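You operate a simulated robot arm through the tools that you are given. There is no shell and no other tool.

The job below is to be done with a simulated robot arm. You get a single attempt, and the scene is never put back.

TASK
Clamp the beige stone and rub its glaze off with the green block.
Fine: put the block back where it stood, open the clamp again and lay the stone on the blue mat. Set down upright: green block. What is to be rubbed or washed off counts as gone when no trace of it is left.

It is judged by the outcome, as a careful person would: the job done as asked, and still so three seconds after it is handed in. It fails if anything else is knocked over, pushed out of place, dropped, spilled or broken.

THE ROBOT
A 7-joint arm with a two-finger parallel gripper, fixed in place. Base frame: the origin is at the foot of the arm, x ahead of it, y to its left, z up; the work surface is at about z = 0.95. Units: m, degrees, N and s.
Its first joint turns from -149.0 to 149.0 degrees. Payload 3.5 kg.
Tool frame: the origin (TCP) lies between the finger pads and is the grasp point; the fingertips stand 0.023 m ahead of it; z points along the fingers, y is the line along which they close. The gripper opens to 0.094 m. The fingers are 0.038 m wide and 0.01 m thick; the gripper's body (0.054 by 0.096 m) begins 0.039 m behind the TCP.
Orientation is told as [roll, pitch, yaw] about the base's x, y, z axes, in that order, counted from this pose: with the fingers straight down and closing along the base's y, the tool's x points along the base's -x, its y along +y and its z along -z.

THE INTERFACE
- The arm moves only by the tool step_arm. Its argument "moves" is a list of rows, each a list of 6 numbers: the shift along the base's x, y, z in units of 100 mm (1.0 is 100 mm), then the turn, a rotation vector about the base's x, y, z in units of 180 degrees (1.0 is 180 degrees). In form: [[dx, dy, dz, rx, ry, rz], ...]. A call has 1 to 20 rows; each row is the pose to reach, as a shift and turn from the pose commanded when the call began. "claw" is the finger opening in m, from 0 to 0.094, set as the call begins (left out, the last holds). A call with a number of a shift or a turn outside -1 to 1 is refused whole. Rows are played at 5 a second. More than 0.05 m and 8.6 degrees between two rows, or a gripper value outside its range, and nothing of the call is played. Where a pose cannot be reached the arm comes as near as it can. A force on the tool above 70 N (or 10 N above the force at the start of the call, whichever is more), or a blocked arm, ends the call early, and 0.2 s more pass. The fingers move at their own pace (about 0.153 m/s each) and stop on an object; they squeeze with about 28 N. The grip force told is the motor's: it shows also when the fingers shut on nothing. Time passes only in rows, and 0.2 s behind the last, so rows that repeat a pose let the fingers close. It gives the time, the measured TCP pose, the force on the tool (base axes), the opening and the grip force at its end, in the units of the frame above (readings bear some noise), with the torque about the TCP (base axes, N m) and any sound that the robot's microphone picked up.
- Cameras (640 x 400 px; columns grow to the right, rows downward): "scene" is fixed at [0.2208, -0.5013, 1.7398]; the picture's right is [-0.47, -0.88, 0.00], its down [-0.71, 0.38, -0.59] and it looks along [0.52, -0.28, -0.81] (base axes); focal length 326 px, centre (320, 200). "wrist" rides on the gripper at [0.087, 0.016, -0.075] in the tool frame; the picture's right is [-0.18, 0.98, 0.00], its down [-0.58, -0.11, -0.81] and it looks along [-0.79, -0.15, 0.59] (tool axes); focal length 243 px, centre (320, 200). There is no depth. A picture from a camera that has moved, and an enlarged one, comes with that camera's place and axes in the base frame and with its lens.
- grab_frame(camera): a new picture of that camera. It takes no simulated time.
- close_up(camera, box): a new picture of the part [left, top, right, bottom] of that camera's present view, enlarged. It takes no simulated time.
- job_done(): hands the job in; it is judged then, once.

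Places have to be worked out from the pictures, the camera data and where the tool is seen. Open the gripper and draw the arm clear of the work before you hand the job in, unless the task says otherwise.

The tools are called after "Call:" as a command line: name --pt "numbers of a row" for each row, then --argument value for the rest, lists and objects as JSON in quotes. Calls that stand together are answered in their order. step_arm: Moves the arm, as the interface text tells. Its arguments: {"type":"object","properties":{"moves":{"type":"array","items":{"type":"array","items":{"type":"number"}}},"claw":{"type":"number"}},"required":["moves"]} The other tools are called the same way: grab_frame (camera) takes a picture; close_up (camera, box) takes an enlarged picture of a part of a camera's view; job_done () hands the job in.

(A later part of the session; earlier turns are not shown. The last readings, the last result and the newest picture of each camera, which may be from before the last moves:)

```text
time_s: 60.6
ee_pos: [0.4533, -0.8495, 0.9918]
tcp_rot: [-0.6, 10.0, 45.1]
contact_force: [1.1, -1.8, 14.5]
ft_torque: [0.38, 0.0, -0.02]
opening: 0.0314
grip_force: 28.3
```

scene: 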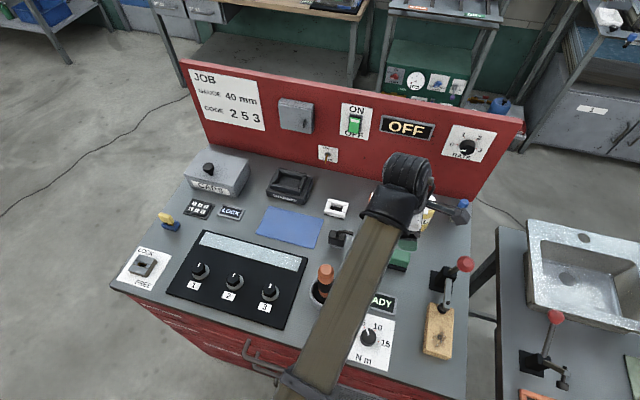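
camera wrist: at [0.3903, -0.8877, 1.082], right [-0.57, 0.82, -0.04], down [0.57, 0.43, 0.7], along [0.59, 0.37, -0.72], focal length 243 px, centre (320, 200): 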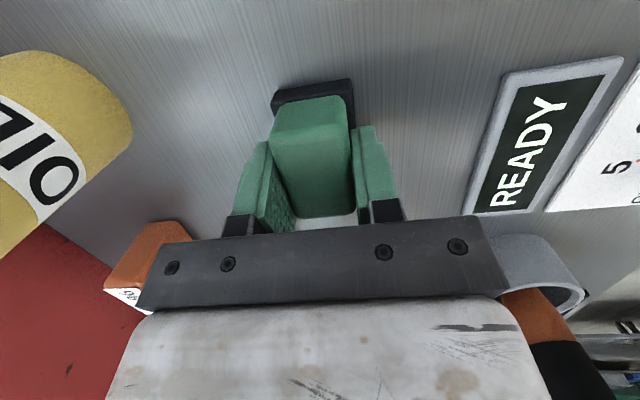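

Contact with the table at 14 N. Easing half a millimetre and opening the fingers.

Call:
step_arm --pt "0 0 0.005 0 0 0"

Call:
step_arm --claw 0.07 --pt "0 0 0 0 0 0" --pt "0 0 0 0 0 0"

Call:
close_up --camera "wrist" --box '[200, 70, 460, 240]'

```text
time_s: 61.0
ee_pos: [0.4521, -0.8487, 0.9926]
tcp_rot: [-0.7, 9.9, 45.1]
contact_force: [4.3, -3.4, 12.8]
ft_torque: [0.26, -0.18, -0.15]
opening: 0.0315
grip_force: 28.6
```

```text
time_s: 61.6
ee_pos: [0.4526, -0.8489, 0.9903]
tcp_rot: [-0.5, 9.9, 45.2]
contact_force: [1.0, -0.2, -0.2]
ft_torque: [-0.02, -0.04, -0.02]
opening: 0.07
grip_force: 0.0
```

```text
2.35 times, centred on (330, 155) of wrist
camera zoom: at [0.3894, -0.8864, 1.0798], right [-0.57, 0.82, -0.04], down [0.57, 0.43, 0.7], along [0.59, 0.37, -0.72], focal length 571 px, centre (296, 306)
```

zoom: 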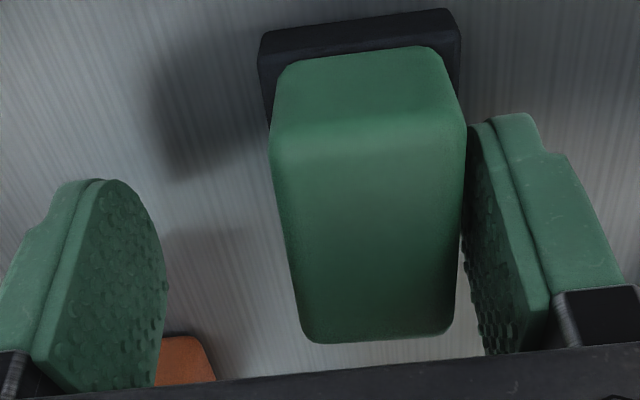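

On opening, the block slid with the near finger by about 16 mm toward the front. I'll examine it before correcting.

Call:
close_up --camera "scene" --box '[380, 236, 430, 276]'

Call:
grab_frame --camera "wrist"

Call:
close_up --camera "wrist" --box '[340, 90, 440, 220]'

```text
10.00 times, centred on (405, 256) of scene
camera zoom: at [0.2208, -0.5013, 1.7398], right [-0.47, -0.88, 0.0], down [-0.71, 0.38, -0.59], along [0.52, -0.28, -0.81], focal length 3265 px, centre (-530, -360)
```

zoom: 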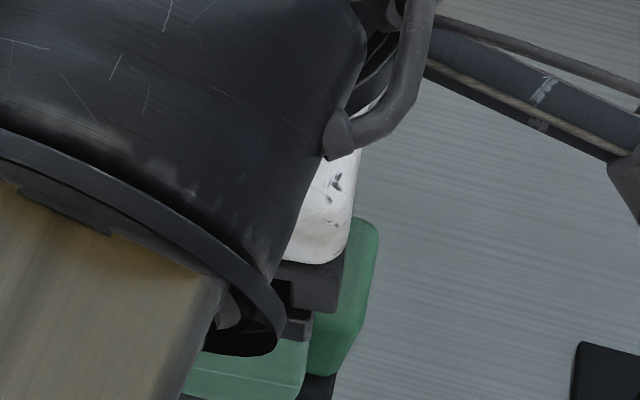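

```text
taken
camera wrist: at [0.3894, -0.8864, 1.0798], right [-0.57, 0.82, -0.04], down [0.57, 0.43, 0.7], along [0.59, 0.37, -0.72], focal length 243 px, centre (320, 200)
```

wrist: 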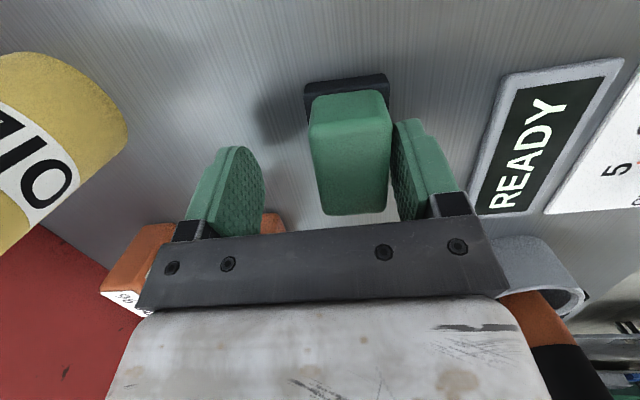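

```text
3.08 times, centred on (390, 155) of wrist
camera zoom: at [0.3894, -0.8864, 1.0798], right [-0.57, 0.82, -0.04], down [0.57, 0.43, 0.7], along [0.59, 0.37, -0.72], focal length 746 px, centre (105, 338)
```

zoom: 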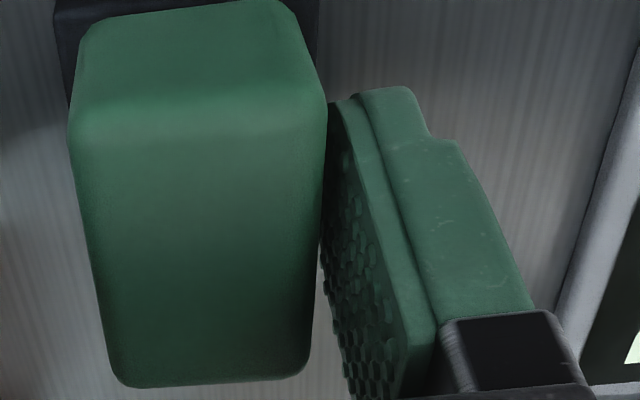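

To see whether the block is free, I'll shift the tool 5 mm toward the front (away from the block) and check if it stays put.

Call:
step_arm --pt "-0.02 0.02 0 0 0 0" --pt "-0.04 0.04 0 0 0 0" --pt "-0.04 0.04 0 0 0 0"

Call:
close_up --camera "wrist" --box '[200, 70, 460, 240]'

```text
time_s: 62.4
ee_pos: [0.4497, -0.8451, 0.9909]
tcp_rot: [-0.5, 9.8, 45.1]
contact_force: [-0.1, -0.2, 0.2]
ft_torque: [0.02, -0.01, -0.05]
opening: 0.0701
grip_force: 0.0
```

```text
2.35 times, centred on (330, 155) of wrist
camera zoom: at [0.3861, -0.8828, 1.0797], right [-0.57, 0.82, -0.04], down [0.57, 0.43, 0.7], along [0.59, 0.37, -0.72], focal length 571 px, centre (296, 306)
```

zoom: 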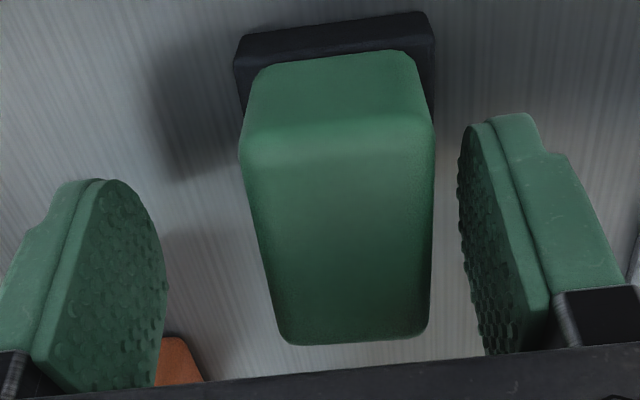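

The block is free and upright, just ~17 mm too far forward. I'll re-centre the tool on the original position and close the fingers gradually to just above the block's width, nudging it back without squeezing.

Call:
step_arm --pt "0.02 -0.02 0 0 0 0" --pt "0.04 -0.04 0 0 0 0" --claw 0.068

Call:
step_arm --pt "0 0 0 0 0 0" --claw 0.062

Call:
step_arm --pt "0 0 0 0 0 0" --claw 0.056

Call:
step_arm --pt "0 0 0 0 0 0" --claw 0.05

Call:
close_up --camera "wrist" --box '[200, 70, 460, 240]'

```text
time_s: 63.0
ee_pos: [0.4537, -0.8482, 0.9919]
tcp_rot: [-0.5, 9.9, 45.2]
contact_force: [0.2, -0.4, 0.5]
ft_torque: [0.04, 0.02, -0.03]
opening: 0.0682
grip_force: 0.4
```

```text
time_s: 63.4
ee_pos: [0.4517, -0.8484, 0.9917]
tcp_rot: [-0.5, 9.9, 45.1]
contact_force: [0.2, 0.5, 0.3]
ft_torque: [0.0, -0.01, 0.05]
opening: 0.062
grip_force: 0.0
```

```text
time_s: 63.8
ee_pos: [0.4532, -0.8484, 0.9906]
tcp_rot: [-0.5, 9.9, 45.1]
contact_force: [-0.1, -0.2, -0.7]
ft_torque: [0.0, -0.01, -0.01]
opening: 0.0562
grip_force: 0.1
```

```text
time_s: 64.2
ee_pos: [0.4529, -0.8492, 0.9913]
tcp_rot: [-0.5, 9.8, 45.0]
contact_force: [0.4, -0.3, -0.2]
ft_torque: [0.0, -0.05, 0.02]
opening: 0.0501
grip_force: 0.0
```

```text
2.35 times, centred on (330, 155) of wrist
camera zoom: at [0.39, -0.8866, 1.0797], right [-0.57, 0.82, -0.04], down [0.57, 0.43, 0.7], along [0.59, 0.37, -0.72], focal length 571 px, centre (296, 306)
```

zoom: 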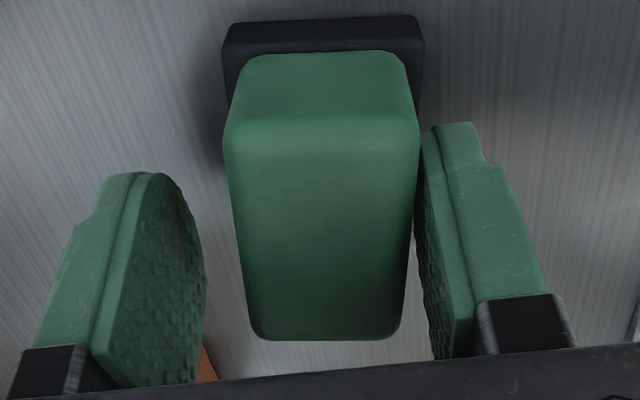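

The near finger is nudging the block back. Continuing to close in small steps.

Call:
step_arm --pt "0 0 0 0 0 0" --claw 0.045

Call:
step_arm --pt "0 0 0 0 0 0" --claw 0.04

Call:
step_arm --pt "0 0 0 0 0 0" --claw 0.036

Call:
step_arm --pt "0 0 0 0 0 0" --pt "0 0 0 0 0 0" --claw 0.033

Call:
close_up --camera "wrist" --box '[200, 70, 460, 240]'

```text
time_s: 64.6
ee_pos: [0.453, -0.8491, 0.9916]
tcp_rot: [-0.6, 9.9, 45.1]
contact_force: [-1.3, -0.1, 0.1]
ft_torque: [0.02, -0.02, -0.05]
opening: 0.0451
grip_force: 0.1
```

```text
time_s: 65.0
ee_pos: [0.4532, -0.8489, 0.9922]
tcp_rot: [-0.5, 9.9, 45.1]
contact_force: [0.7, 0.7, 1.1]
ft_torque: [0.0, 0.0, 0.02]
opening: 0.0408
grip_force: 0.8
```

```text
time_s: 65.4
ee_pos: [0.4527, -0.8491, 0.9914]
tcp_rot: [-0.6, 9.9, 45.1]
contact_force: [3.2, -2.0, 10.4]
ft_torque: [0.19, -0.07, -0.03]
opening: 0.0346
grip_force: 0.1
```

```text
time_s: 66.0
ee_pos: [0.4521, -0.8482, 0.9904]
tcp_rot: [-0.5, 9.8, 45.1]
contact_force: [0.4, 0.4, 14.1]
ft_torque: [0.34, -0.09, 0.03]
opening: 0.0333
grip_force: 0.0
```

```text
2.35 times, centred on (330, 155) of wrist
camera zoom: at [0.39, -0.8863, 1.0804], right [-0.57, 0.82, -0.04], down [0.57, 0.43, 0.69], along [0.59, 0.37, -0.72], focal length 571 px, centre (296, 306)
```

zoom: 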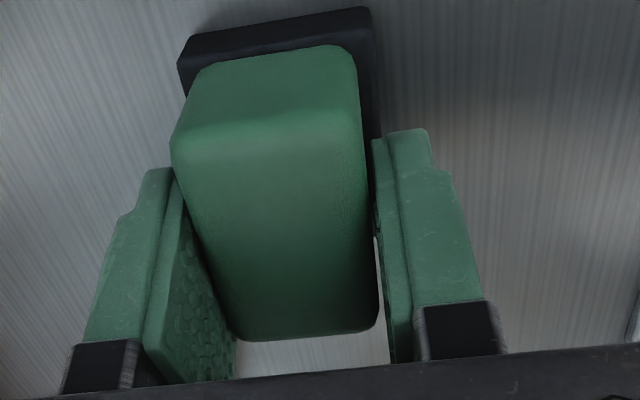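

The 10–14 N upward force shows the fingertips were pressing on the base ledge, which explains the earlier drag. I'll raise 2.5 mm to clear it, then open gradually.

Call:
step_arm --pt "0 0 0.01 0 0 0" --pt "0 0 0.02 0 0 0" --pt "0 0 0.025 0 0 0"

Call:
step_arm --pt "0 0 0 0 0 0" --claw 0.036

Call:
close_up --camera "wrist" --box '[200, 70, 460, 240]'

```text
time_s: 66.8
ee_pos: [0.453, -0.8481, 0.9943]
tcp_rot: [-0.5, 9.9, 45.2]
contact_force: [-0.6, -0.9, 0.0]
ft_torque: [0.0, 0.02, -0.02]
opening: 0.0331
grip_force: 0.0
```

```text
time_s: 67.2
ee_pos: [0.4532, -0.8481, 0.994]
tcp_rot: [-0.5, 9.8, 45.1]
contact_force: [0.9, -0.3, -0.8]
ft_torque: [0.0, 0.03, 0.01]
opening: 0.036
grip_force: 0.1
```

```text
2.35 times, centred on (330, 155) of wrist
camera zoom: at [0.3902, -0.8855, 1.0823], right [-0.57, 0.82, -0.04], down [0.57, 0.43, 0.7], along [0.59, 0.37, -0.72], focal length 571 px, centre (296, 306)
```

zoom: 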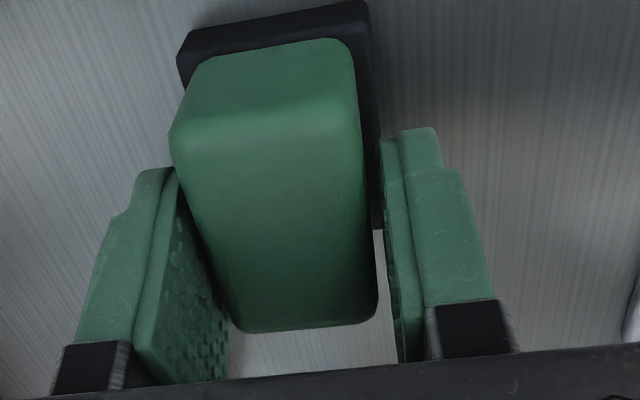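

Block is back within ~1 mm along a and ~3 mm along l of where it stood, unrotated and upright. Opening gradually and then withdrawing upward.

Call:
step_arm --pt "0 0 0.005 0 0 0" --claw 0.042

Call:
step_arm --pt "0 0 0 0 0 0" --claw 0.05

Call:
step_arm --pt "0 0 0 0 0 0" --claw 0.06

Call:
close_up --camera "wrist" --box '[200, 70, 460, 240]'

```text
time_s: 67.6
ee_pos: [0.4519, -0.8477, 0.9946]
tcp_rot: [-0.5, 9.9, 45.0]
contact_force: [-0.9, 0.0, 0.3]
ft_torque: [-0.01, 0.02, 0.0]
opening: 0.042
grip_force: 0.2
```

```text
time_s: 68.0
ee_pos: [0.4526, -0.8477, 0.9953]
tcp_rot: [-0.5, 10.0, 45.1]
contact_force: [-0.2, 0.9, -0.3]
ft_torque: [-0.01, 0.0, 0.02]
opening: 0.0499
grip_force: 0.1
```

```text
time_s: 68.4
ee_pos: [0.4528, -0.8477, 0.9942]
tcp_rot: [-0.6, 9.8, 45.1]
contact_force: [-0.2, -0.4, 0.0]
ft_torque: [0.01, -0.02, 0.01]
opening: 0.0599
grip_force: 0.2
```

```text
2.35 times, centred on (330, 155) of wrist
camera zoom: at [0.3901, -0.8854, 1.083], right [-0.57, 0.82, -0.04], down [0.57, 0.43, 0.7], along [0.59, 0.37, -0.72], focal length 571 px, centre (296, 306)
```

zoom: 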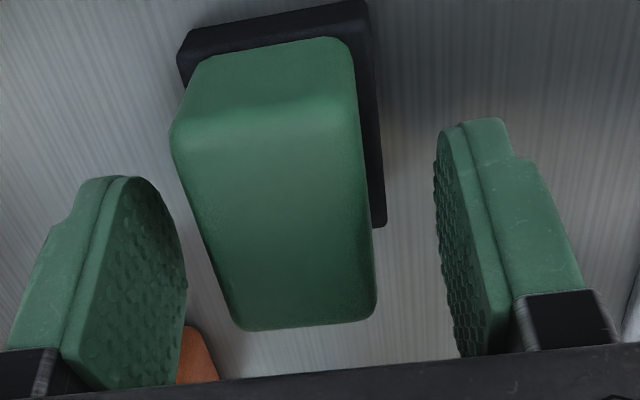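

The block stays put this time. Now I withdraw upward and swing back around toward the front of the stone to prepare for opening the clamp.

Call:
step_arm --pt "0 0 0.2 0 0 0" --pt "0 0 0.5 0 0 0" --pt "0 0 0.8 0 0 0" --pt "0 0 1.0 0 0 0"

Call:
step_arm --pt "-0.17 0.3 0.1 0 0 0" --pt "-0.34 0.6 0.2 0 0 0" --pt "-0.52 0.9 0.2 0 0 0"

Call:
step_arm --pt "-0.3 0.04 0 0 0 0" --pt "-0.6 0.06 0 0 0 0" --pt "-0.9 0.08 0 0 0 0"

Call:
close_up --camera "scene" --box '[370, 200, 490, 300]'

```text
time_s: 69.4
ee_pos: [0.452, -0.8493, 1.096]
tcp_rot: [-0.5, 10.0, 45.1]
contact_force: [-0.2, -0.6, -0.6]
ft_torque: [-0.03, -0.01, 0.04]
opening: 0.0599
grip_force: 0.1
```

```text
time_s: 70.2
ee_pos: [0.3991, -0.7592, 1.1121]
tcp_rot: [-0.5, 10.0, 45.1]
contact_force: [-0.5, -0.4, 0.3]
ft_torque: [0.01, 0.04, 0.01]
opening: 0.0598
grip_force: 0.1
```

```text
time_s: 71.0
ee_pos: [0.3114, -0.749, 1.1143]
tcp_rot: [-0.6, 10.0, 45.1]
contact_force: [-0.2, 0.0, -0.2]
ft_torque: [0.0, 0.0, 0.0]
opening: 0.06
grip_force: 0.0
```

```text
4.00 times, centred on (430, 250) of scene
camera zoom: at [0.2208, -0.5013, 1.7398], right [-0.47, -0.88, 0.0], down [-0.71, 0.38, -0.59], along [0.52, -0.28, -0.81], focal length 1306 px, centre (-120, 0)
```

zoom: 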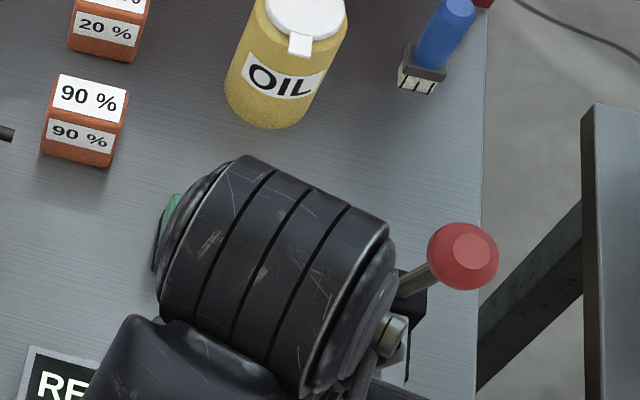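

Fine so far. Next I move to in front of the stone, level the tool, turn yaw toward ~96° and tilt 45° outward as before.

Call:
step_arm --pt "-0.3 -0.1 0 0.013 -0.013 0" --pt "-0.6 -0.2 0 0.026 -0.026 0" --pt "-0.87 -0.35 0 0.0393 -0.0393 0"

Call:
step_arm --pt "0 0 0 0 0 0.04" --pt "0 0 0 0 0 0.08" --pt "0 0 0 0 0 0.12" --pt "0 0 0 0 0 0.16" --pt "0 0 0 0 0 0.2" --pt "0 0 0 0 0 0.24" --pt "0 0 0 0 0 0.284"

Call:
step_arm --pt "0 0 0.1 -0.0355 -0.0038 0" --pt "0 0 0.2 -0.071 -0.0076 0" --pt "0 0 0.3 -0.1065 -0.0114 0" --pt "0 0 0.4 -0.142 -0.0151 0" --pt "0 0 0.5 -0.1775 -0.0189 0" --pt "0 0 0.6 -0.213 -0.0227 0" --pt "0 0 0.7 -0.2485 -0.0265 0"

Call:
grab_frame --camera "wrist"

Call:
close_up --camera "scene" --box '[380, 240, 420, 280]'

```text
time_s: 71.8
ee_pos: [0.2232, -0.785, 1.1146]
tcp_rot: [-0.6, -0.1, 45.1]
contact_force: [0.6, 0.8, -0.3]
ft_torque: [0.0, -0.01, 0.03]
opening: 0.0601
grip_force: 0.1
```

```text
time_s: 73.4
ee_pos: [0.2235, -0.7852, 1.115]
tcp_rot: [-0.4, -0.1, 96.3]
contact_force: [0.6, -0.1, 0.9]
ft_torque: [0.0, 0.0, 0.02]
opening: 0.06
grip_force: 0.1
```

```text
time_s: 75.0
ee_pos: [0.2229, -0.7856, 1.1861]
tcp_rot: [-0.4, 45.0, 96.3]
contact_force: [-0.1, 0.5, 1.0]
ft_torque: [0.01, -0.06, 0.0]
opening: 0.0599
grip_force: 0.1
```

```text
taken
camera wrist: at [0.2082, -0.7942, 1.2998], right [-0.99, 0.02, -0.14], down [0.0, 0.99, 0.16], along [0.14, 0.16, -0.98], focal length 243 px, centre (320, 200)
```

wrist: 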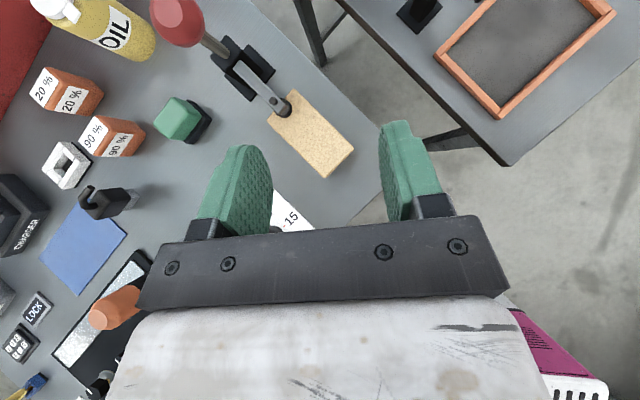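

```text
10.00 times, centred on (400, 260) of scene
camera zoom: at [0.2208, -0.5013, 1.7398], right [-0.47, -0.88, 0.0], down [-0.71, 0.38, -0.59], along [0.52, -0.28, -0.81], focal length 3265 px, centre (-480, -400)
```

zoom: 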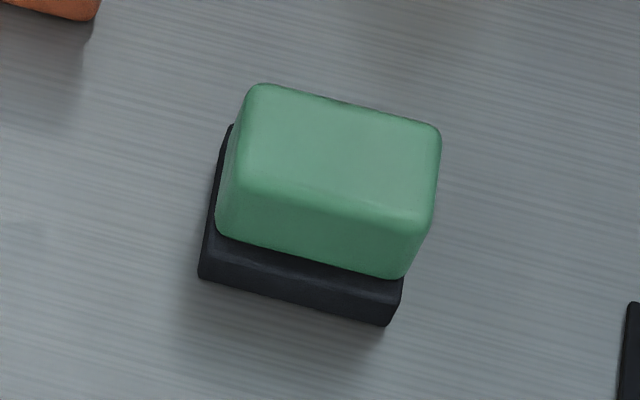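

The green block stands upright within ~3 mm of its original place. Let me check the stone once more from above with the wrist camera.

Call:
close_up --camera "wrist" --box '[250, 80, 370, 190]'

```text
3.64 times, centred on (310, 135) of wrist
camera zoom: at [0.2082, -0.7942, 1.2998], right [-0.99, 0.02, -0.14], down [0.0, 0.99, 0.16], along [0.14, 0.16, -0.98], focal length 882 px, centre (356, 436)
```

zoom: 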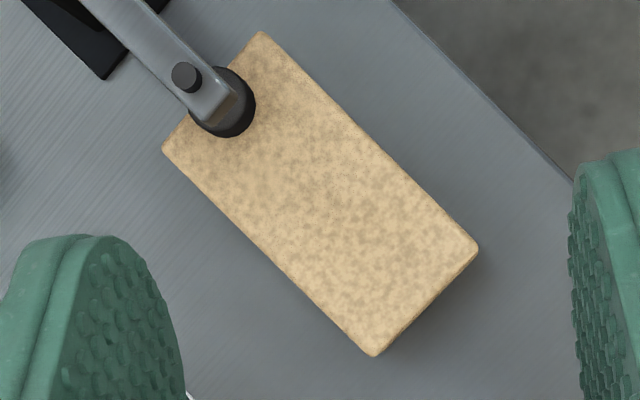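

Call:
close_up --camera "wrist" --box '[275, 105, 325, 140]'

Call:
close_up --camera "wrist" --box '[300, 130, 355, 178]'

```text
11.43 times, centred on (300, 122) of wrist
camera zoom: at [0.2082, -0.7942, 1.2998], right [-0.99, 0.02, -0.14], down [0.0, 0.99, 0.16], along [0.14, 0.16, -0.98], focal length 2773 px, centre (549, 1086)
```

zoom: 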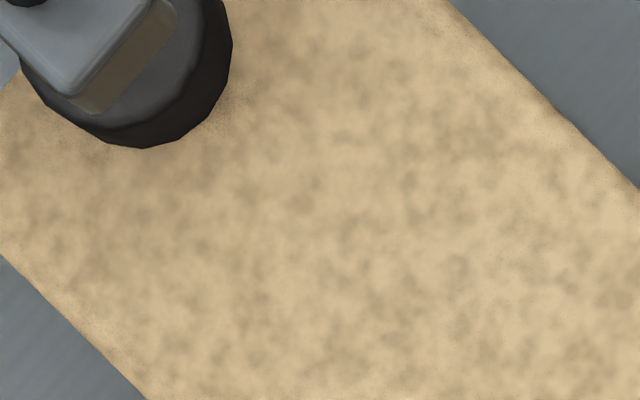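

```text
8.33 times, centred on (328, 154) of wrist
camera zoom: at [0.2082, -0.7942, 1.2998], right [-0.99, 0.02, -0.14], down [0.0, 0.99, 0.16], along [0.14, 0.16, -0.98], focal length 2022 px, centre (258, 583)
```

zoom: 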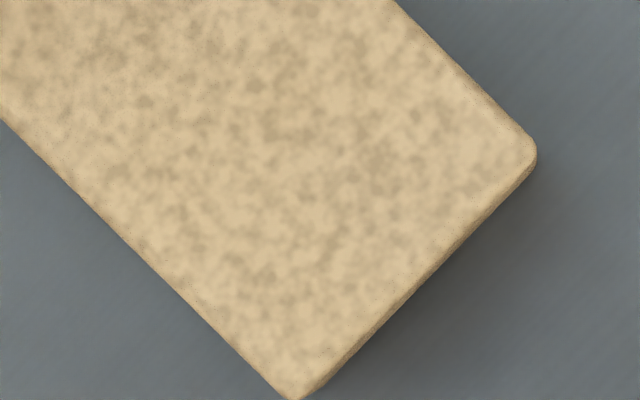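

The stone is clean. Now I approach the ball again (≈(0.332,-0.896,1.122)) along the reverse of my earlier retreat path.

Call:
step_arm --pt "0.3 -0.2 -0.06 0 0 0.01" --pt "0.6 -0.4 -0.12 0 0 0.02" --pt "0.94 -0.62 -0.18 0 0 0.03"

Call:
grab_frame --camera "wrist"

```text
time_s: 75.8
ee_pos: [0.32, -0.8504, 1.1642]
tcp_rot: [-0.5, 45.0, 101.7]
contact_force: [0.3, -0.5, 0.2]
ft_torque: [-0.01, 0.01, -0.01]
opening: 0.0599
grip_force: 0.1
```

```text
taken
camera wrist: at [0.3059, -0.8609, 1.278], right [-0.99, -0.08, -0.13], down [-0.1, 0.98, 0.16], along [0.12, 0.17, -0.98], focal length 243 px, centre (320, 200)
```

wrist: 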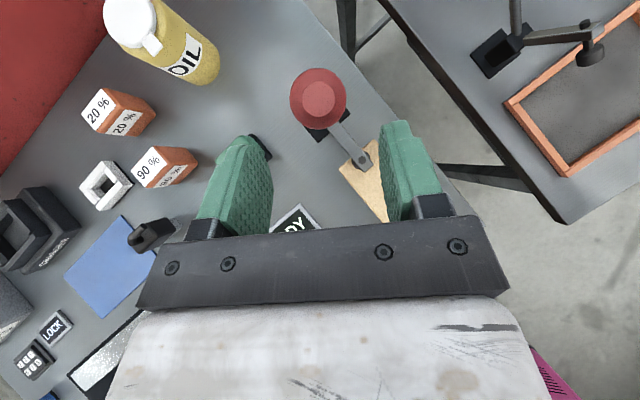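

Ball centred at (0.331,-0.897,1.122). Advancing to put it at the grasp point and closing.

Call:
step_arm --pt "0.035 -0.15 -0.14 0 0 0" --pt "0.07 -0.31 -0.28 0 0 0" --pt "0.11 -0.46 -0.42 0 0 0"

Call:
grab_frame --camera "wrist"

```text
time_s: 76.6
ee_pos: [0.3289, -0.8941, 1.123]
tcp_rot: [-0.3, 44.9, 101.7]
contact_force: [0.2, 0.6, -0.2]
ft_torque: [0.0, -0.02, 0.04]
opening: 0.0601
grip_force: 0.0
```

```text
taken
camera wrist: at [0.3149, -0.9057, 1.2377], right [-0.99, -0.08, -0.13], down [-0.1, 0.98, 0.16], along [0.12, 0.17, -0.98], focal length 243 px, centre (320, 200)
```

wrist: 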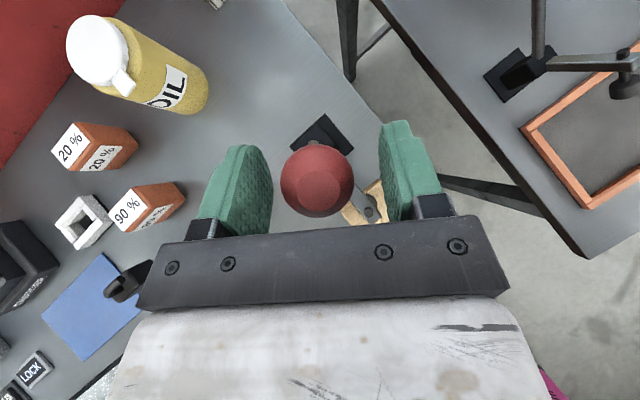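

Call:
step_arm --claw 0.015 --pt "0 0 0 0 0 0" --pt "0 0 0 0 0 0" --pt "0 0 0 0 0 0"

```text
time_s: 77.4
ee_pos: [0.3287, -0.895, 1.1229]
tcp_rot: [-0.3, 44.9, 101.7]
contact_force: [9.3, -0.1, -4.7]
ft_torque: [-0.25, -0.08, 0.03]
opening: 0.0332
grip_force: 44.4
```

Ball gripped. Refined pivot ≈ (a 0.895, z 1.008), radius 0.118. Swinging the lever back along that arc, first to vertical.

Call:
step_arm --pt "0.028 -0.028 0.009 0 0 0" --pt "0.057 -0.057 0.017 0 0 0" --pt "0.093 -0.093 0.025 0 0 0" --pt "0.129 -0.129 0.03 0 0 0" --pt "0.165 -0.165 0.033 0 0 0" --pt "0.202 -0.202 0.035 0 0 0"

Call:
grab_frame --camera "wrist"

```text
time_s: 78.8
ee_pos: [0.3474, -0.913, 1.1296]
tcp_rot: [-0.3, 45.1, 101.6]
contact_force: [-17.8, -1.3, 1.6]
ft_torque: [1.27, 0.4, 0.01]
opening: 0.0336
grip_force: 45.0
```

```text
taken
camera wrist: at [0.3336, -0.9244, 1.2438], right [-0.99, -0.07, -0.13], down [-0.1, 0.98, 0.16], along [0.12, 0.17, -0.98], focal length 243 px, centre (320, 200)
```

wrist: 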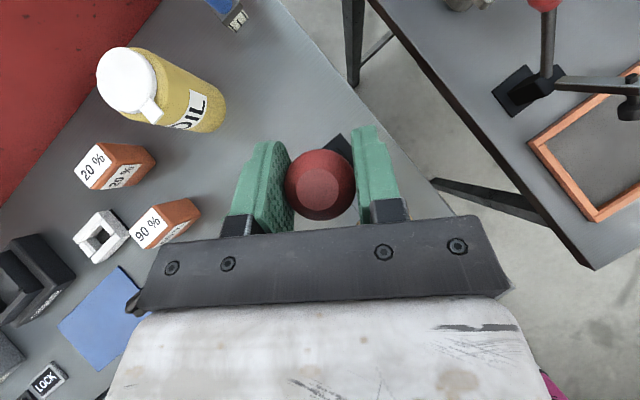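

Moving freely. Continuing down the back half of the arc.

Call:
step_arm --pt "0.03 -0.04 -0.002 0 0 0" --pt "0.066 -0.08 -0.005 0 0 0" --pt "0.102 -0.116 -0.011 0 0 0" --pt "0.138 -0.152 -0.018 0 0 0" --pt "0.174 -0.188 -0.028 0 0 0" --pt "0.209 -0.223 -0.04 0 0 0"

Call:
grab_frame --camera "wrist"

```text
time_s: 80.2
ee_pos: [0.3695, -0.9377, 1.1251]
tcp_rot: [-0.4, 44.8, 101.5]
contact_force: [-10.1, 2.4, 6.9]
ft_torque: [1.24, 0.41, 0.01]
opening: 0.0332
grip_force: 45.5
```

```text
taken
camera wrist: at [0.3553, -0.9474, 1.2389], right [-0.99, -0.08, -0.14], down [-0.1, 0.98, 0.16], along [0.12, 0.17, -0.98], focal length 243 px, centre (320, 200)
```

wrist: 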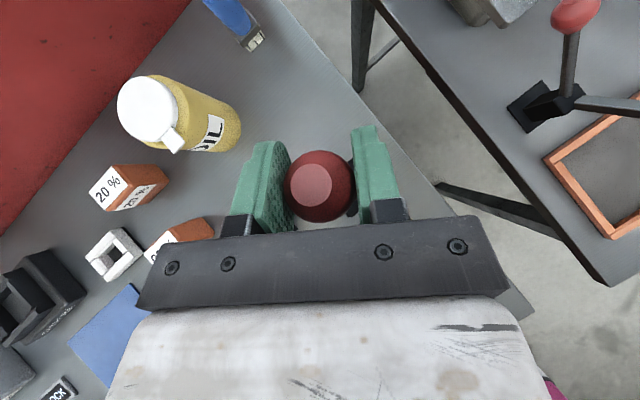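

Call:
step_arm --pt "0.035 -0.035 -0.015 0 0 0" --pt "0.07 -0.07 -0.031 0 0 0" --pt "0.104 -0.104 -0.05 0 0 0" --pt "0.137 -0.137 -0.071 0 0 0" --pt "0.17 -0.17 -0.094 0 0 0" --pt "0.202 -0.202 -0.118 0 0 0"

Call:
step_arm --pt "0.031 -0.031 -0.027 0 0 0" --pt "0.061 -0.061 -0.055 0 0 0" --pt "0.09 -0.09 -0.086 0 0 0" --pt "0.118 -0.118 -0.118 0 0 0"

Call:
grab_frame --camera "wrist"

```text
time_s: 81.6
ee_pos: [0.3886, -0.957, 1.1119]
tcp_rot: [-0.4, 44.9, 101.6]
contact_force: [-20.4, -4.8, 1.5]
ft_torque: [1.28, 0.35, 0.1]
opening: 0.0331
grip_force: 45.1
```

```text
time_s: 82.6
ee_pos: [0.4005, -0.9683, 1.1015]
tcp_rot: [-0.5, 45.0, 101.5]
contact_force: [-24.1, -12.2, 6.2]
ft_torque: [1.26, 0.39, 0.16]
opening: 0.0334
grip_force: 45.1
```

```text
taken
camera wrist: at [0.3865, -0.9785, 1.2154], right [-0.99, -0.07, -0.13], down [-0.1, 0.98, 0.16], along [0.12, 0.17, -0.98], focal length 243 px, centre (320, 200)
```

wrist: 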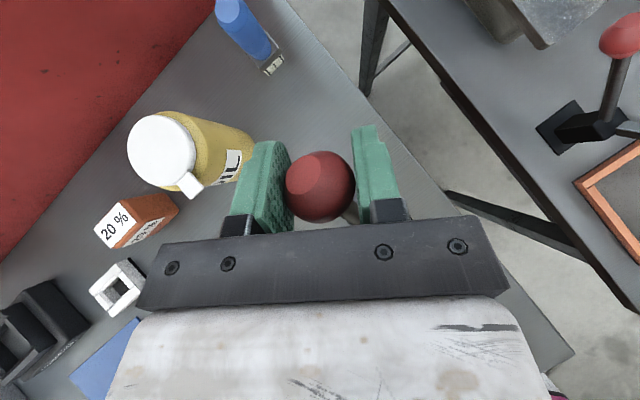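

Nearly back to the start. Finishing the arc to the original open position (0.413,-0.979,1.086).

Call:
step_arm --pt "0.03 -0.03 -0.038 0 0 0" --pt "0.06 -0.06 -0.076 0 0 0" --pt "0.09 -0.085 -0.115 0 0 0" --pt "0.118 -0.106 -0.153 0 0 0"

Call:
grab_frame --camera "wrist"

```text
time_s: 83.6
ee_pos: [0.4106, -0.9791, 1.0845]
tcp_rot: [-0.3, 44.8, 101.7]
contact_force: [-27.6, -6.6, 0.2]
ft_torque: [1.29, 0.32, 0.04]
opening: 0.0333
grip_force: 44.7
```

```text
taken
camera wrist: at [0.3974, -0.9886, 1.1997], right [-0.99, -0.07, -0.13], down [-0.1, 0.98, 0.16], along [0.12, 0.17, -0.98], focal length 243 px, centre (320, 200)
```

wrist: 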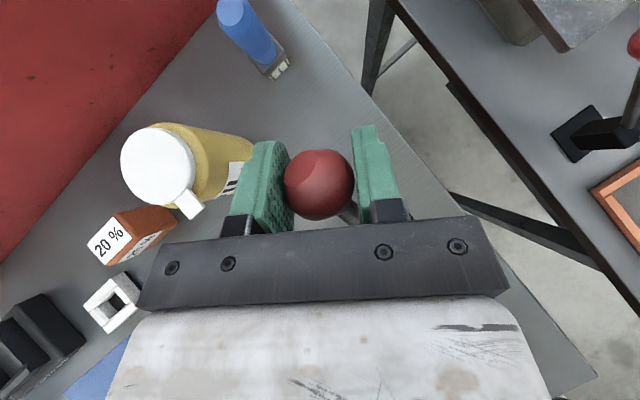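

The lever is back at its original open position. Releasing and backing out along the tool axis.

Call:
step_arm --claw 0.056 --pt "0 0 0 0 0 0" --pt "0 0 0 0 0 0"

Call:
step_arm --pt "-0.04 0.21 0.21 0 0 0" --pt "-0.09 0.42 0.43 0 0 0" --pt "-0.13 0.63 0.65 0 0 0" --pt "-0.19 0.9 0.9 0 0 0"

Call:
grab_frame --camera "wrist"

```text
time_s: 84.2
ee_pos: [0.4131, -0.9778, 1.0864]
tcp_rot: [-0.5, 45.0, 101.7]
contact_force: [0.1, 0.3, -0.2]
ft_torque: [-0.01, -0.03, 0.02]
opening: 0.056
grip_force: 0.0
```

```text
time_s: 85.2
ee_pos: [0.3952, -0.8866, 1.1753]
tcp_rot: [-0.4, 45.0, 101.7]
contact_force: [-0.6, 0.3, 0.6]
ft_torque: [-0.01, -0.04, 0.01]
opening: 0.0561
grip_force: 0.1
```

```text
taken
camera wrist: at [0.3805, -0.8971, 1.2896], right [-0.99, -0.08, -0.13], down [-0.1, 0.98, 0.16], along [0.12, 0.17, -0.98], focal length 243 px, centre (320, 200)
```

wrist: 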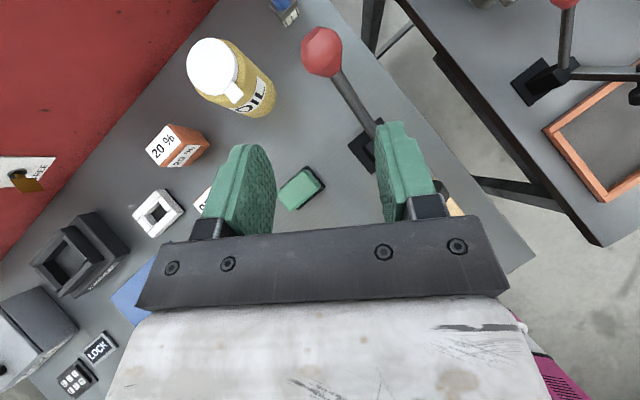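

The lever stays open. Moving back over the stone's front to check the pad is lifted and plan the stone grasp.

Call:
step_arm --pt "-0.2 0.12 0.1 0 0 -0.01" --pt "-0.45 0.26 0.12 0 0 -0.02" --pt "-0.7 0.4 0.12 0 0 -0.03" --pt "-0.9 0.5 0.12 0 0 -0.03"

Call:
step_arm --pt "-0.3 0.17 0 0 0 0" --pt "-0.6 0.34 0 0 0 0" --pt "-0.83 0.51 0 0 0 0"

Call:
grab_frame --camera "wrist"

Call:
close_up --camera "wrist" --box '[190, 20, 390, 190]'

```text
time_s: 86.2
ee_pos: [0.3061, -0.8399, 1.1888]
tcp_rot: [-0.4, 45.0, 96.2]
contact_force: [-0.5, -0.4, 1.1]
ft_torque: [-0.02, -0.01, 0.01]
opening: 0.056
grip_force: 0.1
```

```text
time_s: 87.0
ee_pos: [0.2212, -0.7865, 1.187]
tcp_rot: [-0.4, 44.9, 96.4]
contact_force: [0.2, 0.1, -0.2]
ft_torque: [-0.02, 0.0, 0.0]
opening: 0.0561
grip_force: 0.1
```

```text
taken
camera wrist: at [0.2064, -0.7958, 1.3009], right [-0.99, 0.02, -0.13], down [0.0, 0.99, 0.16], along [0.14, 0.16, -0.98], focal length 243 px, centre (320, 200)
```

wrist: 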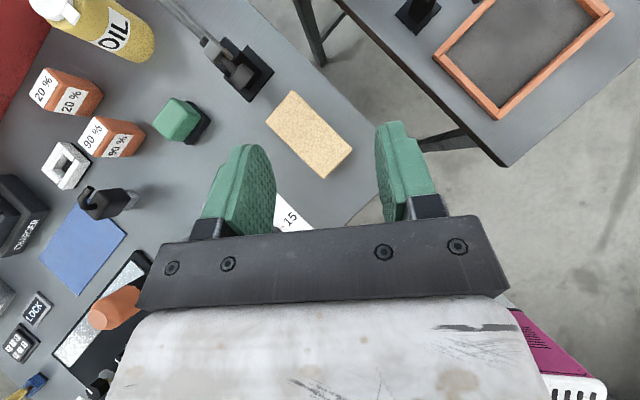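

```text
2.35 times, centred on (290, 105) of wrist
camera zoom: at [0.2064, -0.7958, 1.3009], right [-0.99, 0.02, -0.13], down [0.0, 0.99, 0.16], along [0.14, 0.16, -0.98], focal length 571 px, centre (391, 424)
```

zoom: 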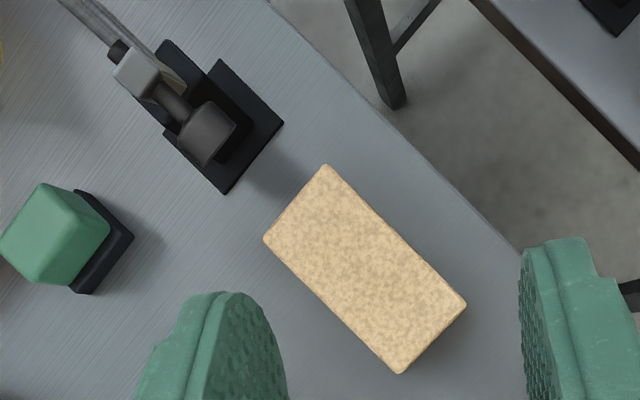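

The clamp is open again and the stone sits free and clean at centre (a 0.775, l −0.399). I'll bring the tool upright, then turn yaw to about −29° (the closest allowed to the stone's width direction) with the claw wide open.

Call:
step_arm --pt "0 0 -0.1 0.0355 0.0038 0" --pt "0 0 -0.2 0.071 0.0076 0" --pt "0 0 -0.3 0.1065 0.0114 0" --pt "0 0 -0.4 0.142 0.0151 0" --pt "0 0 -0.5 0.1775 0.0189 0" --pt "0 0 -0.6 0.213 0.0227 0" --pt "0 0 -0.7 0.2485 0.0265 0" --claw 0.092

Call:
step_arm --pt "0 0 0 0 0 -0.045" --pt "0 0 0 0 0 -0.09" --pt "0 0 0 0 0 -0.135" --pt "0 0 0 0 0 -0.18" --pt "0 0 0 0 0 -0.225" --pt "0 0 0 0 0 -0.27" --pt "0 0 0 0 0 -0.315" --pt "0 0 0 0 0 -0.36" --pt "0 0 0 0 0 -0.405" --pt "0 0 0 0 0 -0.45" --pt "0 0 0 0 0 -0.495" --pt "0 0 0 0 0 -0.54" --pt "0 0 0 0 0 -0.585" --pt "0 0 0 0 0 -0.63" --pt "0 0 0 0 0 -0.67"

Call:
grab_frame --camera "wrist"

```text
time_s: 88.6
ee_pos: [0.2208, -0.7884, 1.1158]
tcp_rot: [-0.5, -0.2, 96.2]
contact_force: [-0.4, 0.2, 0.4]
ft_torque: [0.01, -0.02, 0.01]
opening: 0.0922
grip_force: 0.2
```

```text
time_s: 91.8
ee_pos: [0.2228, -0.7869, 1.117]
tcp_rot: [-0.4, 0.0, -24.5]
contact_force: [1.3, -0.1, 0.2]
ft_torque: [0.0, 0.01, 0.0]
opening: 0.092
grip_force: 0.0
```

```text
taken
camera wrist: at [0.1509, -0.7345, 1.1916], right [0.58, 0.82, -0.01], down [0.49, -0.33, 0.81], along [0.66, -0.47, -0.59], focal length 243 px, centre (320, 200)
```

wrist: 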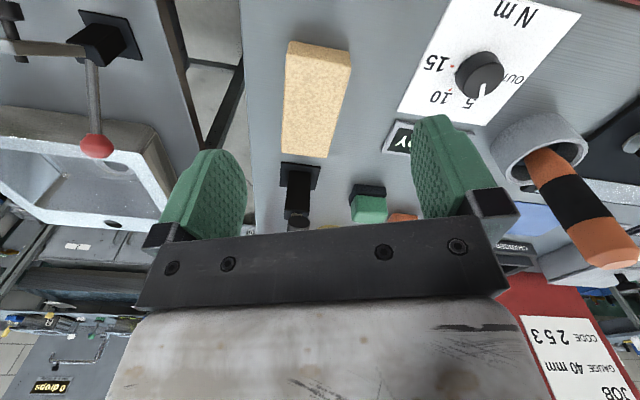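

Moving over the grasp point (slightly toward the stone's front half), turning another 5°, then descending partway.

Call:
step_arm --pt "0.17 -0.17 -0.1 0 0 -0.014" --pt "0.34 -0.34 -0.2 0 0 -0.028" --pt "0.34 -0.34 -0.4 0 0 -0.028" --pt "0.34 -0.34 -0.65 0 0 -0.028"

Call:
grab_frame --camera "wrist"

Call:
close_up --camera "scene" --box '[380, 220, 540, 380]'

```text
time_s: 92.8
ee_pos: [0.2553, -0.8202, 1.0511]
tcp_rot: [-0.5, 0.0, -29.5]
contact_force: [0.5, -0.2, 0.1]
ft_torque: [-0.01, 0.0, -0.02]
opening: 0.0919
grip_force: 0.0
```

```text
taken
camera wrist: at [0.1889, -0.7619, 1.1267], right [0.64, 0.77, -0.01], down [0.46, -0.37, 0.81], along [0.61, -0.52, -0.59], focal length 243 px, centre (320, 200)
```

wrist: 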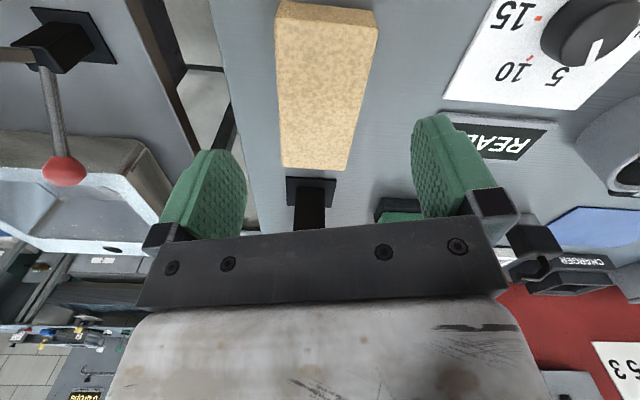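

```text
2.50 times, centred on (460, 300) of scene
camera zoom: at [0.2208, -0.5013, 1.7398], right [-0.47, -0.88, 0.0], down [-0.71, 0.38, -0.59], along [0.52, -0.28, -0.81], focal length 816 px, centre (-30, -50)
```

zoom: 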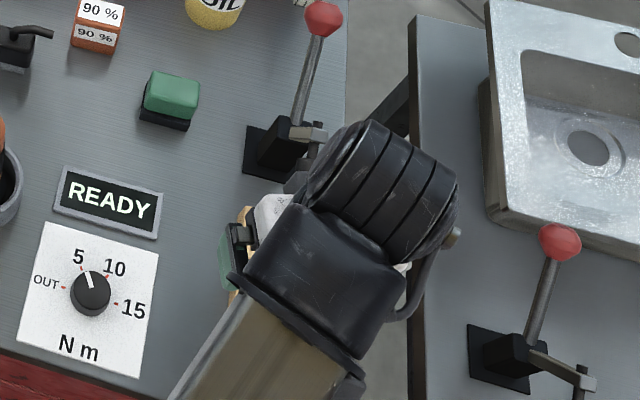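

Aligned over the stone with clearance to the clamp. Descending to grasp height.

Call:
step_arm --pt "0.01 0 -0.2 0 0 0" --pt "0.01 0 -0.4 0 0 0" --pt "0.01 0 -0.58 0 0 0" --pt "0.01 0 -0.73 0 0 0"

Call:
grab_frame --camera "wrist"

```text
time_s: 93.8
ee_pos: [0.2562, -0.8211, 0.9799]
tcp_rot: [-0.5, -0.1, -29.4]
contact_force: [0.3, 1.1, 0.9]
ft_torque: [-0.01, -0.03, 0.01]
opening: 0.0919
grip_force: 0.1
```

```text
taken
camera wrist: at [0.1902, -0.7634, 1.055], right [0.64, 0.77, -0.01], down [0.46, -0.37, 0.81], along [0.62, -0.52, -0.59], focal length 243 px, centre (320, 200)
```

wrist: 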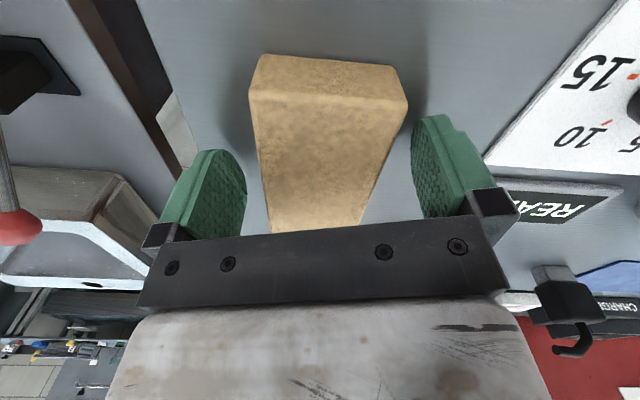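

The stone lies between the fingers. I'll close in stages so it turns gently into line with the pads.

Call:
step_arm --pt "0 0 -0.02 0 0 0" --pt "0 0 -0.02 0 0 0" --claw 0.072

Call:
step_arm --pt "0 0 0 0 0 0" --claw 0.066

Call:
step_arm --pt "0 0 0 0 0 0" --claw 0.062

Call:
step_arm --pt "0 0 0 0 0 0" --claw 0.058

Call:
grab_frame --camera "wrist"

```text
time_s: 94.4
ee_pos: [0.2566, -0.8208, 0.9784]
tcp_rot: [-0.5, -0.1, -29.4]
contact_force: [0.7, -0.8, 0.9]
ft_torque: [0.03, 0.01, -0.02]
opening: 0.072
grip_force: 0.1
```

```text
time_s: 94.8
ee_pos: [0.2563, -0.8226, 0.9785]
tcp_rot: [-0.6, -0.2, -29.4]
contact_force: [0.3, -0.3, 0.2]
ft_torque: [-0.03, 0.0, -0.04]
opening: 0.0661
grip_force: 0.0
```

```text
time_s: 95.2
ee_pos: [0.2566, -0.822, 0.9791]
tcp_rot: [-0.5, -0.1, -29.4]
contact_force: [0.4, -1.0, 0.4]
ft_torque: [0.01, 0.01, -0.05]
opening: 0.0626
grip_force: 0.5
```

```text
time_s: 95.6
ee_pos: [0.2573, -0.8208, 0.9797]
tcp_rot: [-0.5, -0.1, -29.3]
contact_force: [0.1, -0.4, -0.1]
ft_torque: [0.0, 0.0, 0.01]
opening: 0.0582
grip_force: 0.1
```

```text
taken
camera wrist: at [0.1899, -0.7631, 1.0532], right [0.64, 0.77, -0.01], down [0.46, -0.37, 0.81], along [0.62, -0.52, -0.59], focal length 243 px, centre (320, 200)
```

wrist: 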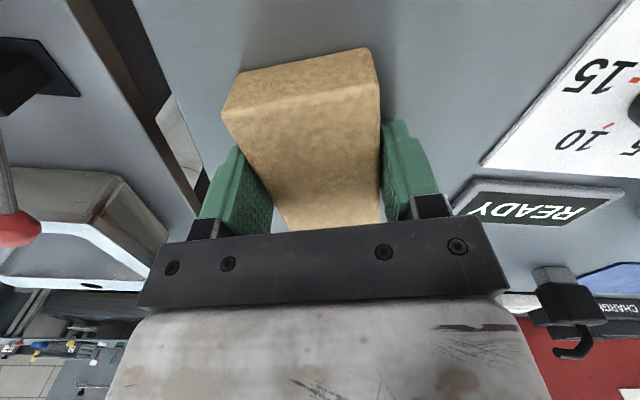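

The stone has turned into line with the pads. Closing to a firm grip and lifting slightly.

Call:
step_arm --pt "0 0 0 0 0 0" --pt "0 0 0 0 0 0" --pt "0 0 0 0 0 0" --claw 0.04

Call:
step_arm --pt "0 0 0.1 0 0 0" --pt "0 0 0.2 0 0 0" --pt "0 0 0.3 0 0 0"

Call:
grab_frame --camera "wrist"

Call:
grab_frame --camera "scene"

```text
time_s: 96.4
ee_pos: [0.2564, -0.8218, 0.9795]
tcp_rot: [-0.4, 0.0, -29.5]
contact_force: [-0.5, 0.2, 0.2]
ft_torque: [0.2, 0.04, 0.06]
opening: 0.0561
grip_force: 28.3
```

```text
time_s: 97.2
ee_pos: [0.2554, -0.8227, 1.0075]
tcp_rot: [-0.5, -0.2, -29.3]
contact_force: [1.2, 0.2, -3.2]
ft_torque: [0.02, 0.01, 0.0]
opening: 0.056
grip_force: 28.1
```

```text
taken
camera wrist: at [0.1891, -0.7634, 1.0821], right [0.64, 0.77, -0.01], down [0.46, -0.37, 0.81], along [0.62, -0.52, -0.59], focal length 243 px, centre (320, 200)
```

wrist: 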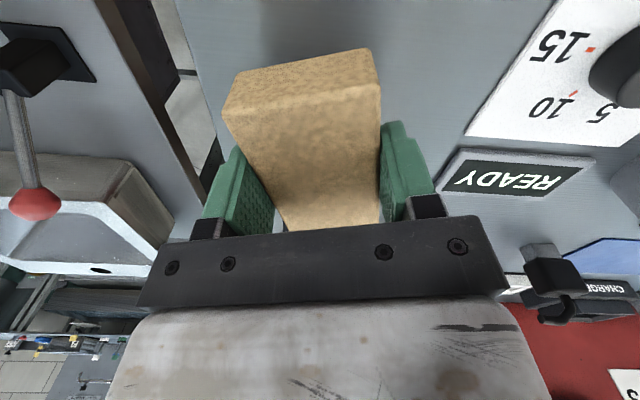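

```text
taken
```

scene: 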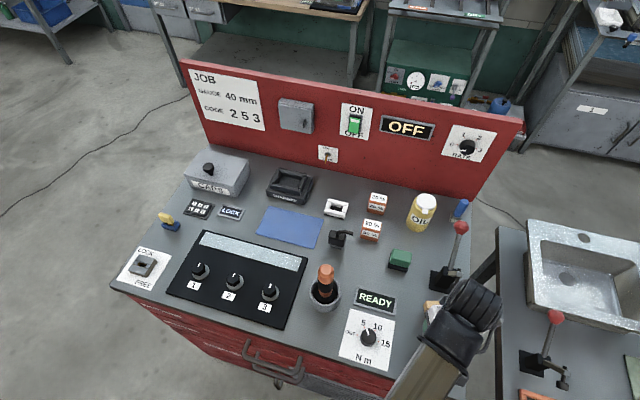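

Stone lifted (~3 N). To avoid its far corner catching the raised clamp pad, I first draw it toward the front at low height, then raise it.

Call:
step_arm --pt "-0.15 0.15 0.05 0 0 0" --pt "-0.35 0.35 0.1 0 0 0" --pt "-0.55 0.55 0.3 0 0 0" --pt "-0.55 0.55 0.6 0 0 0" --pt "-0.55 0.55 0.95 0 0 0"

Call:
grab_frame --camera "wrist"

```text
time_s: 98.4
ee_pos: [0.2023, -0.767, 1.1003]
tcp_rot: [-0.5, -0.1, -29.3]
contact_force: [0.0, -0.3, -3.1]
ft_torque: [0.01, 0.02, -0.01]
opening: 0.0556
grip_force: 27.9
```

```text
taken
camera wrist: at [0.1357, -0.7072, 1.1748], right [0.64, 0.77, -0.01], down [0.46, -0.37, 0.81], along [0.62, -0.52, -0.59], focal length 243 px, centre (320, 200)
```

wrist: 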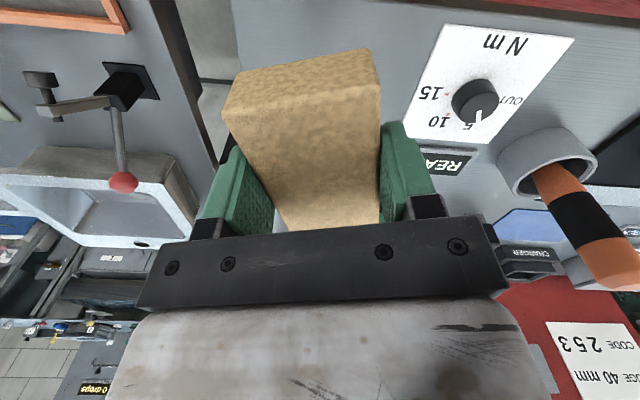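

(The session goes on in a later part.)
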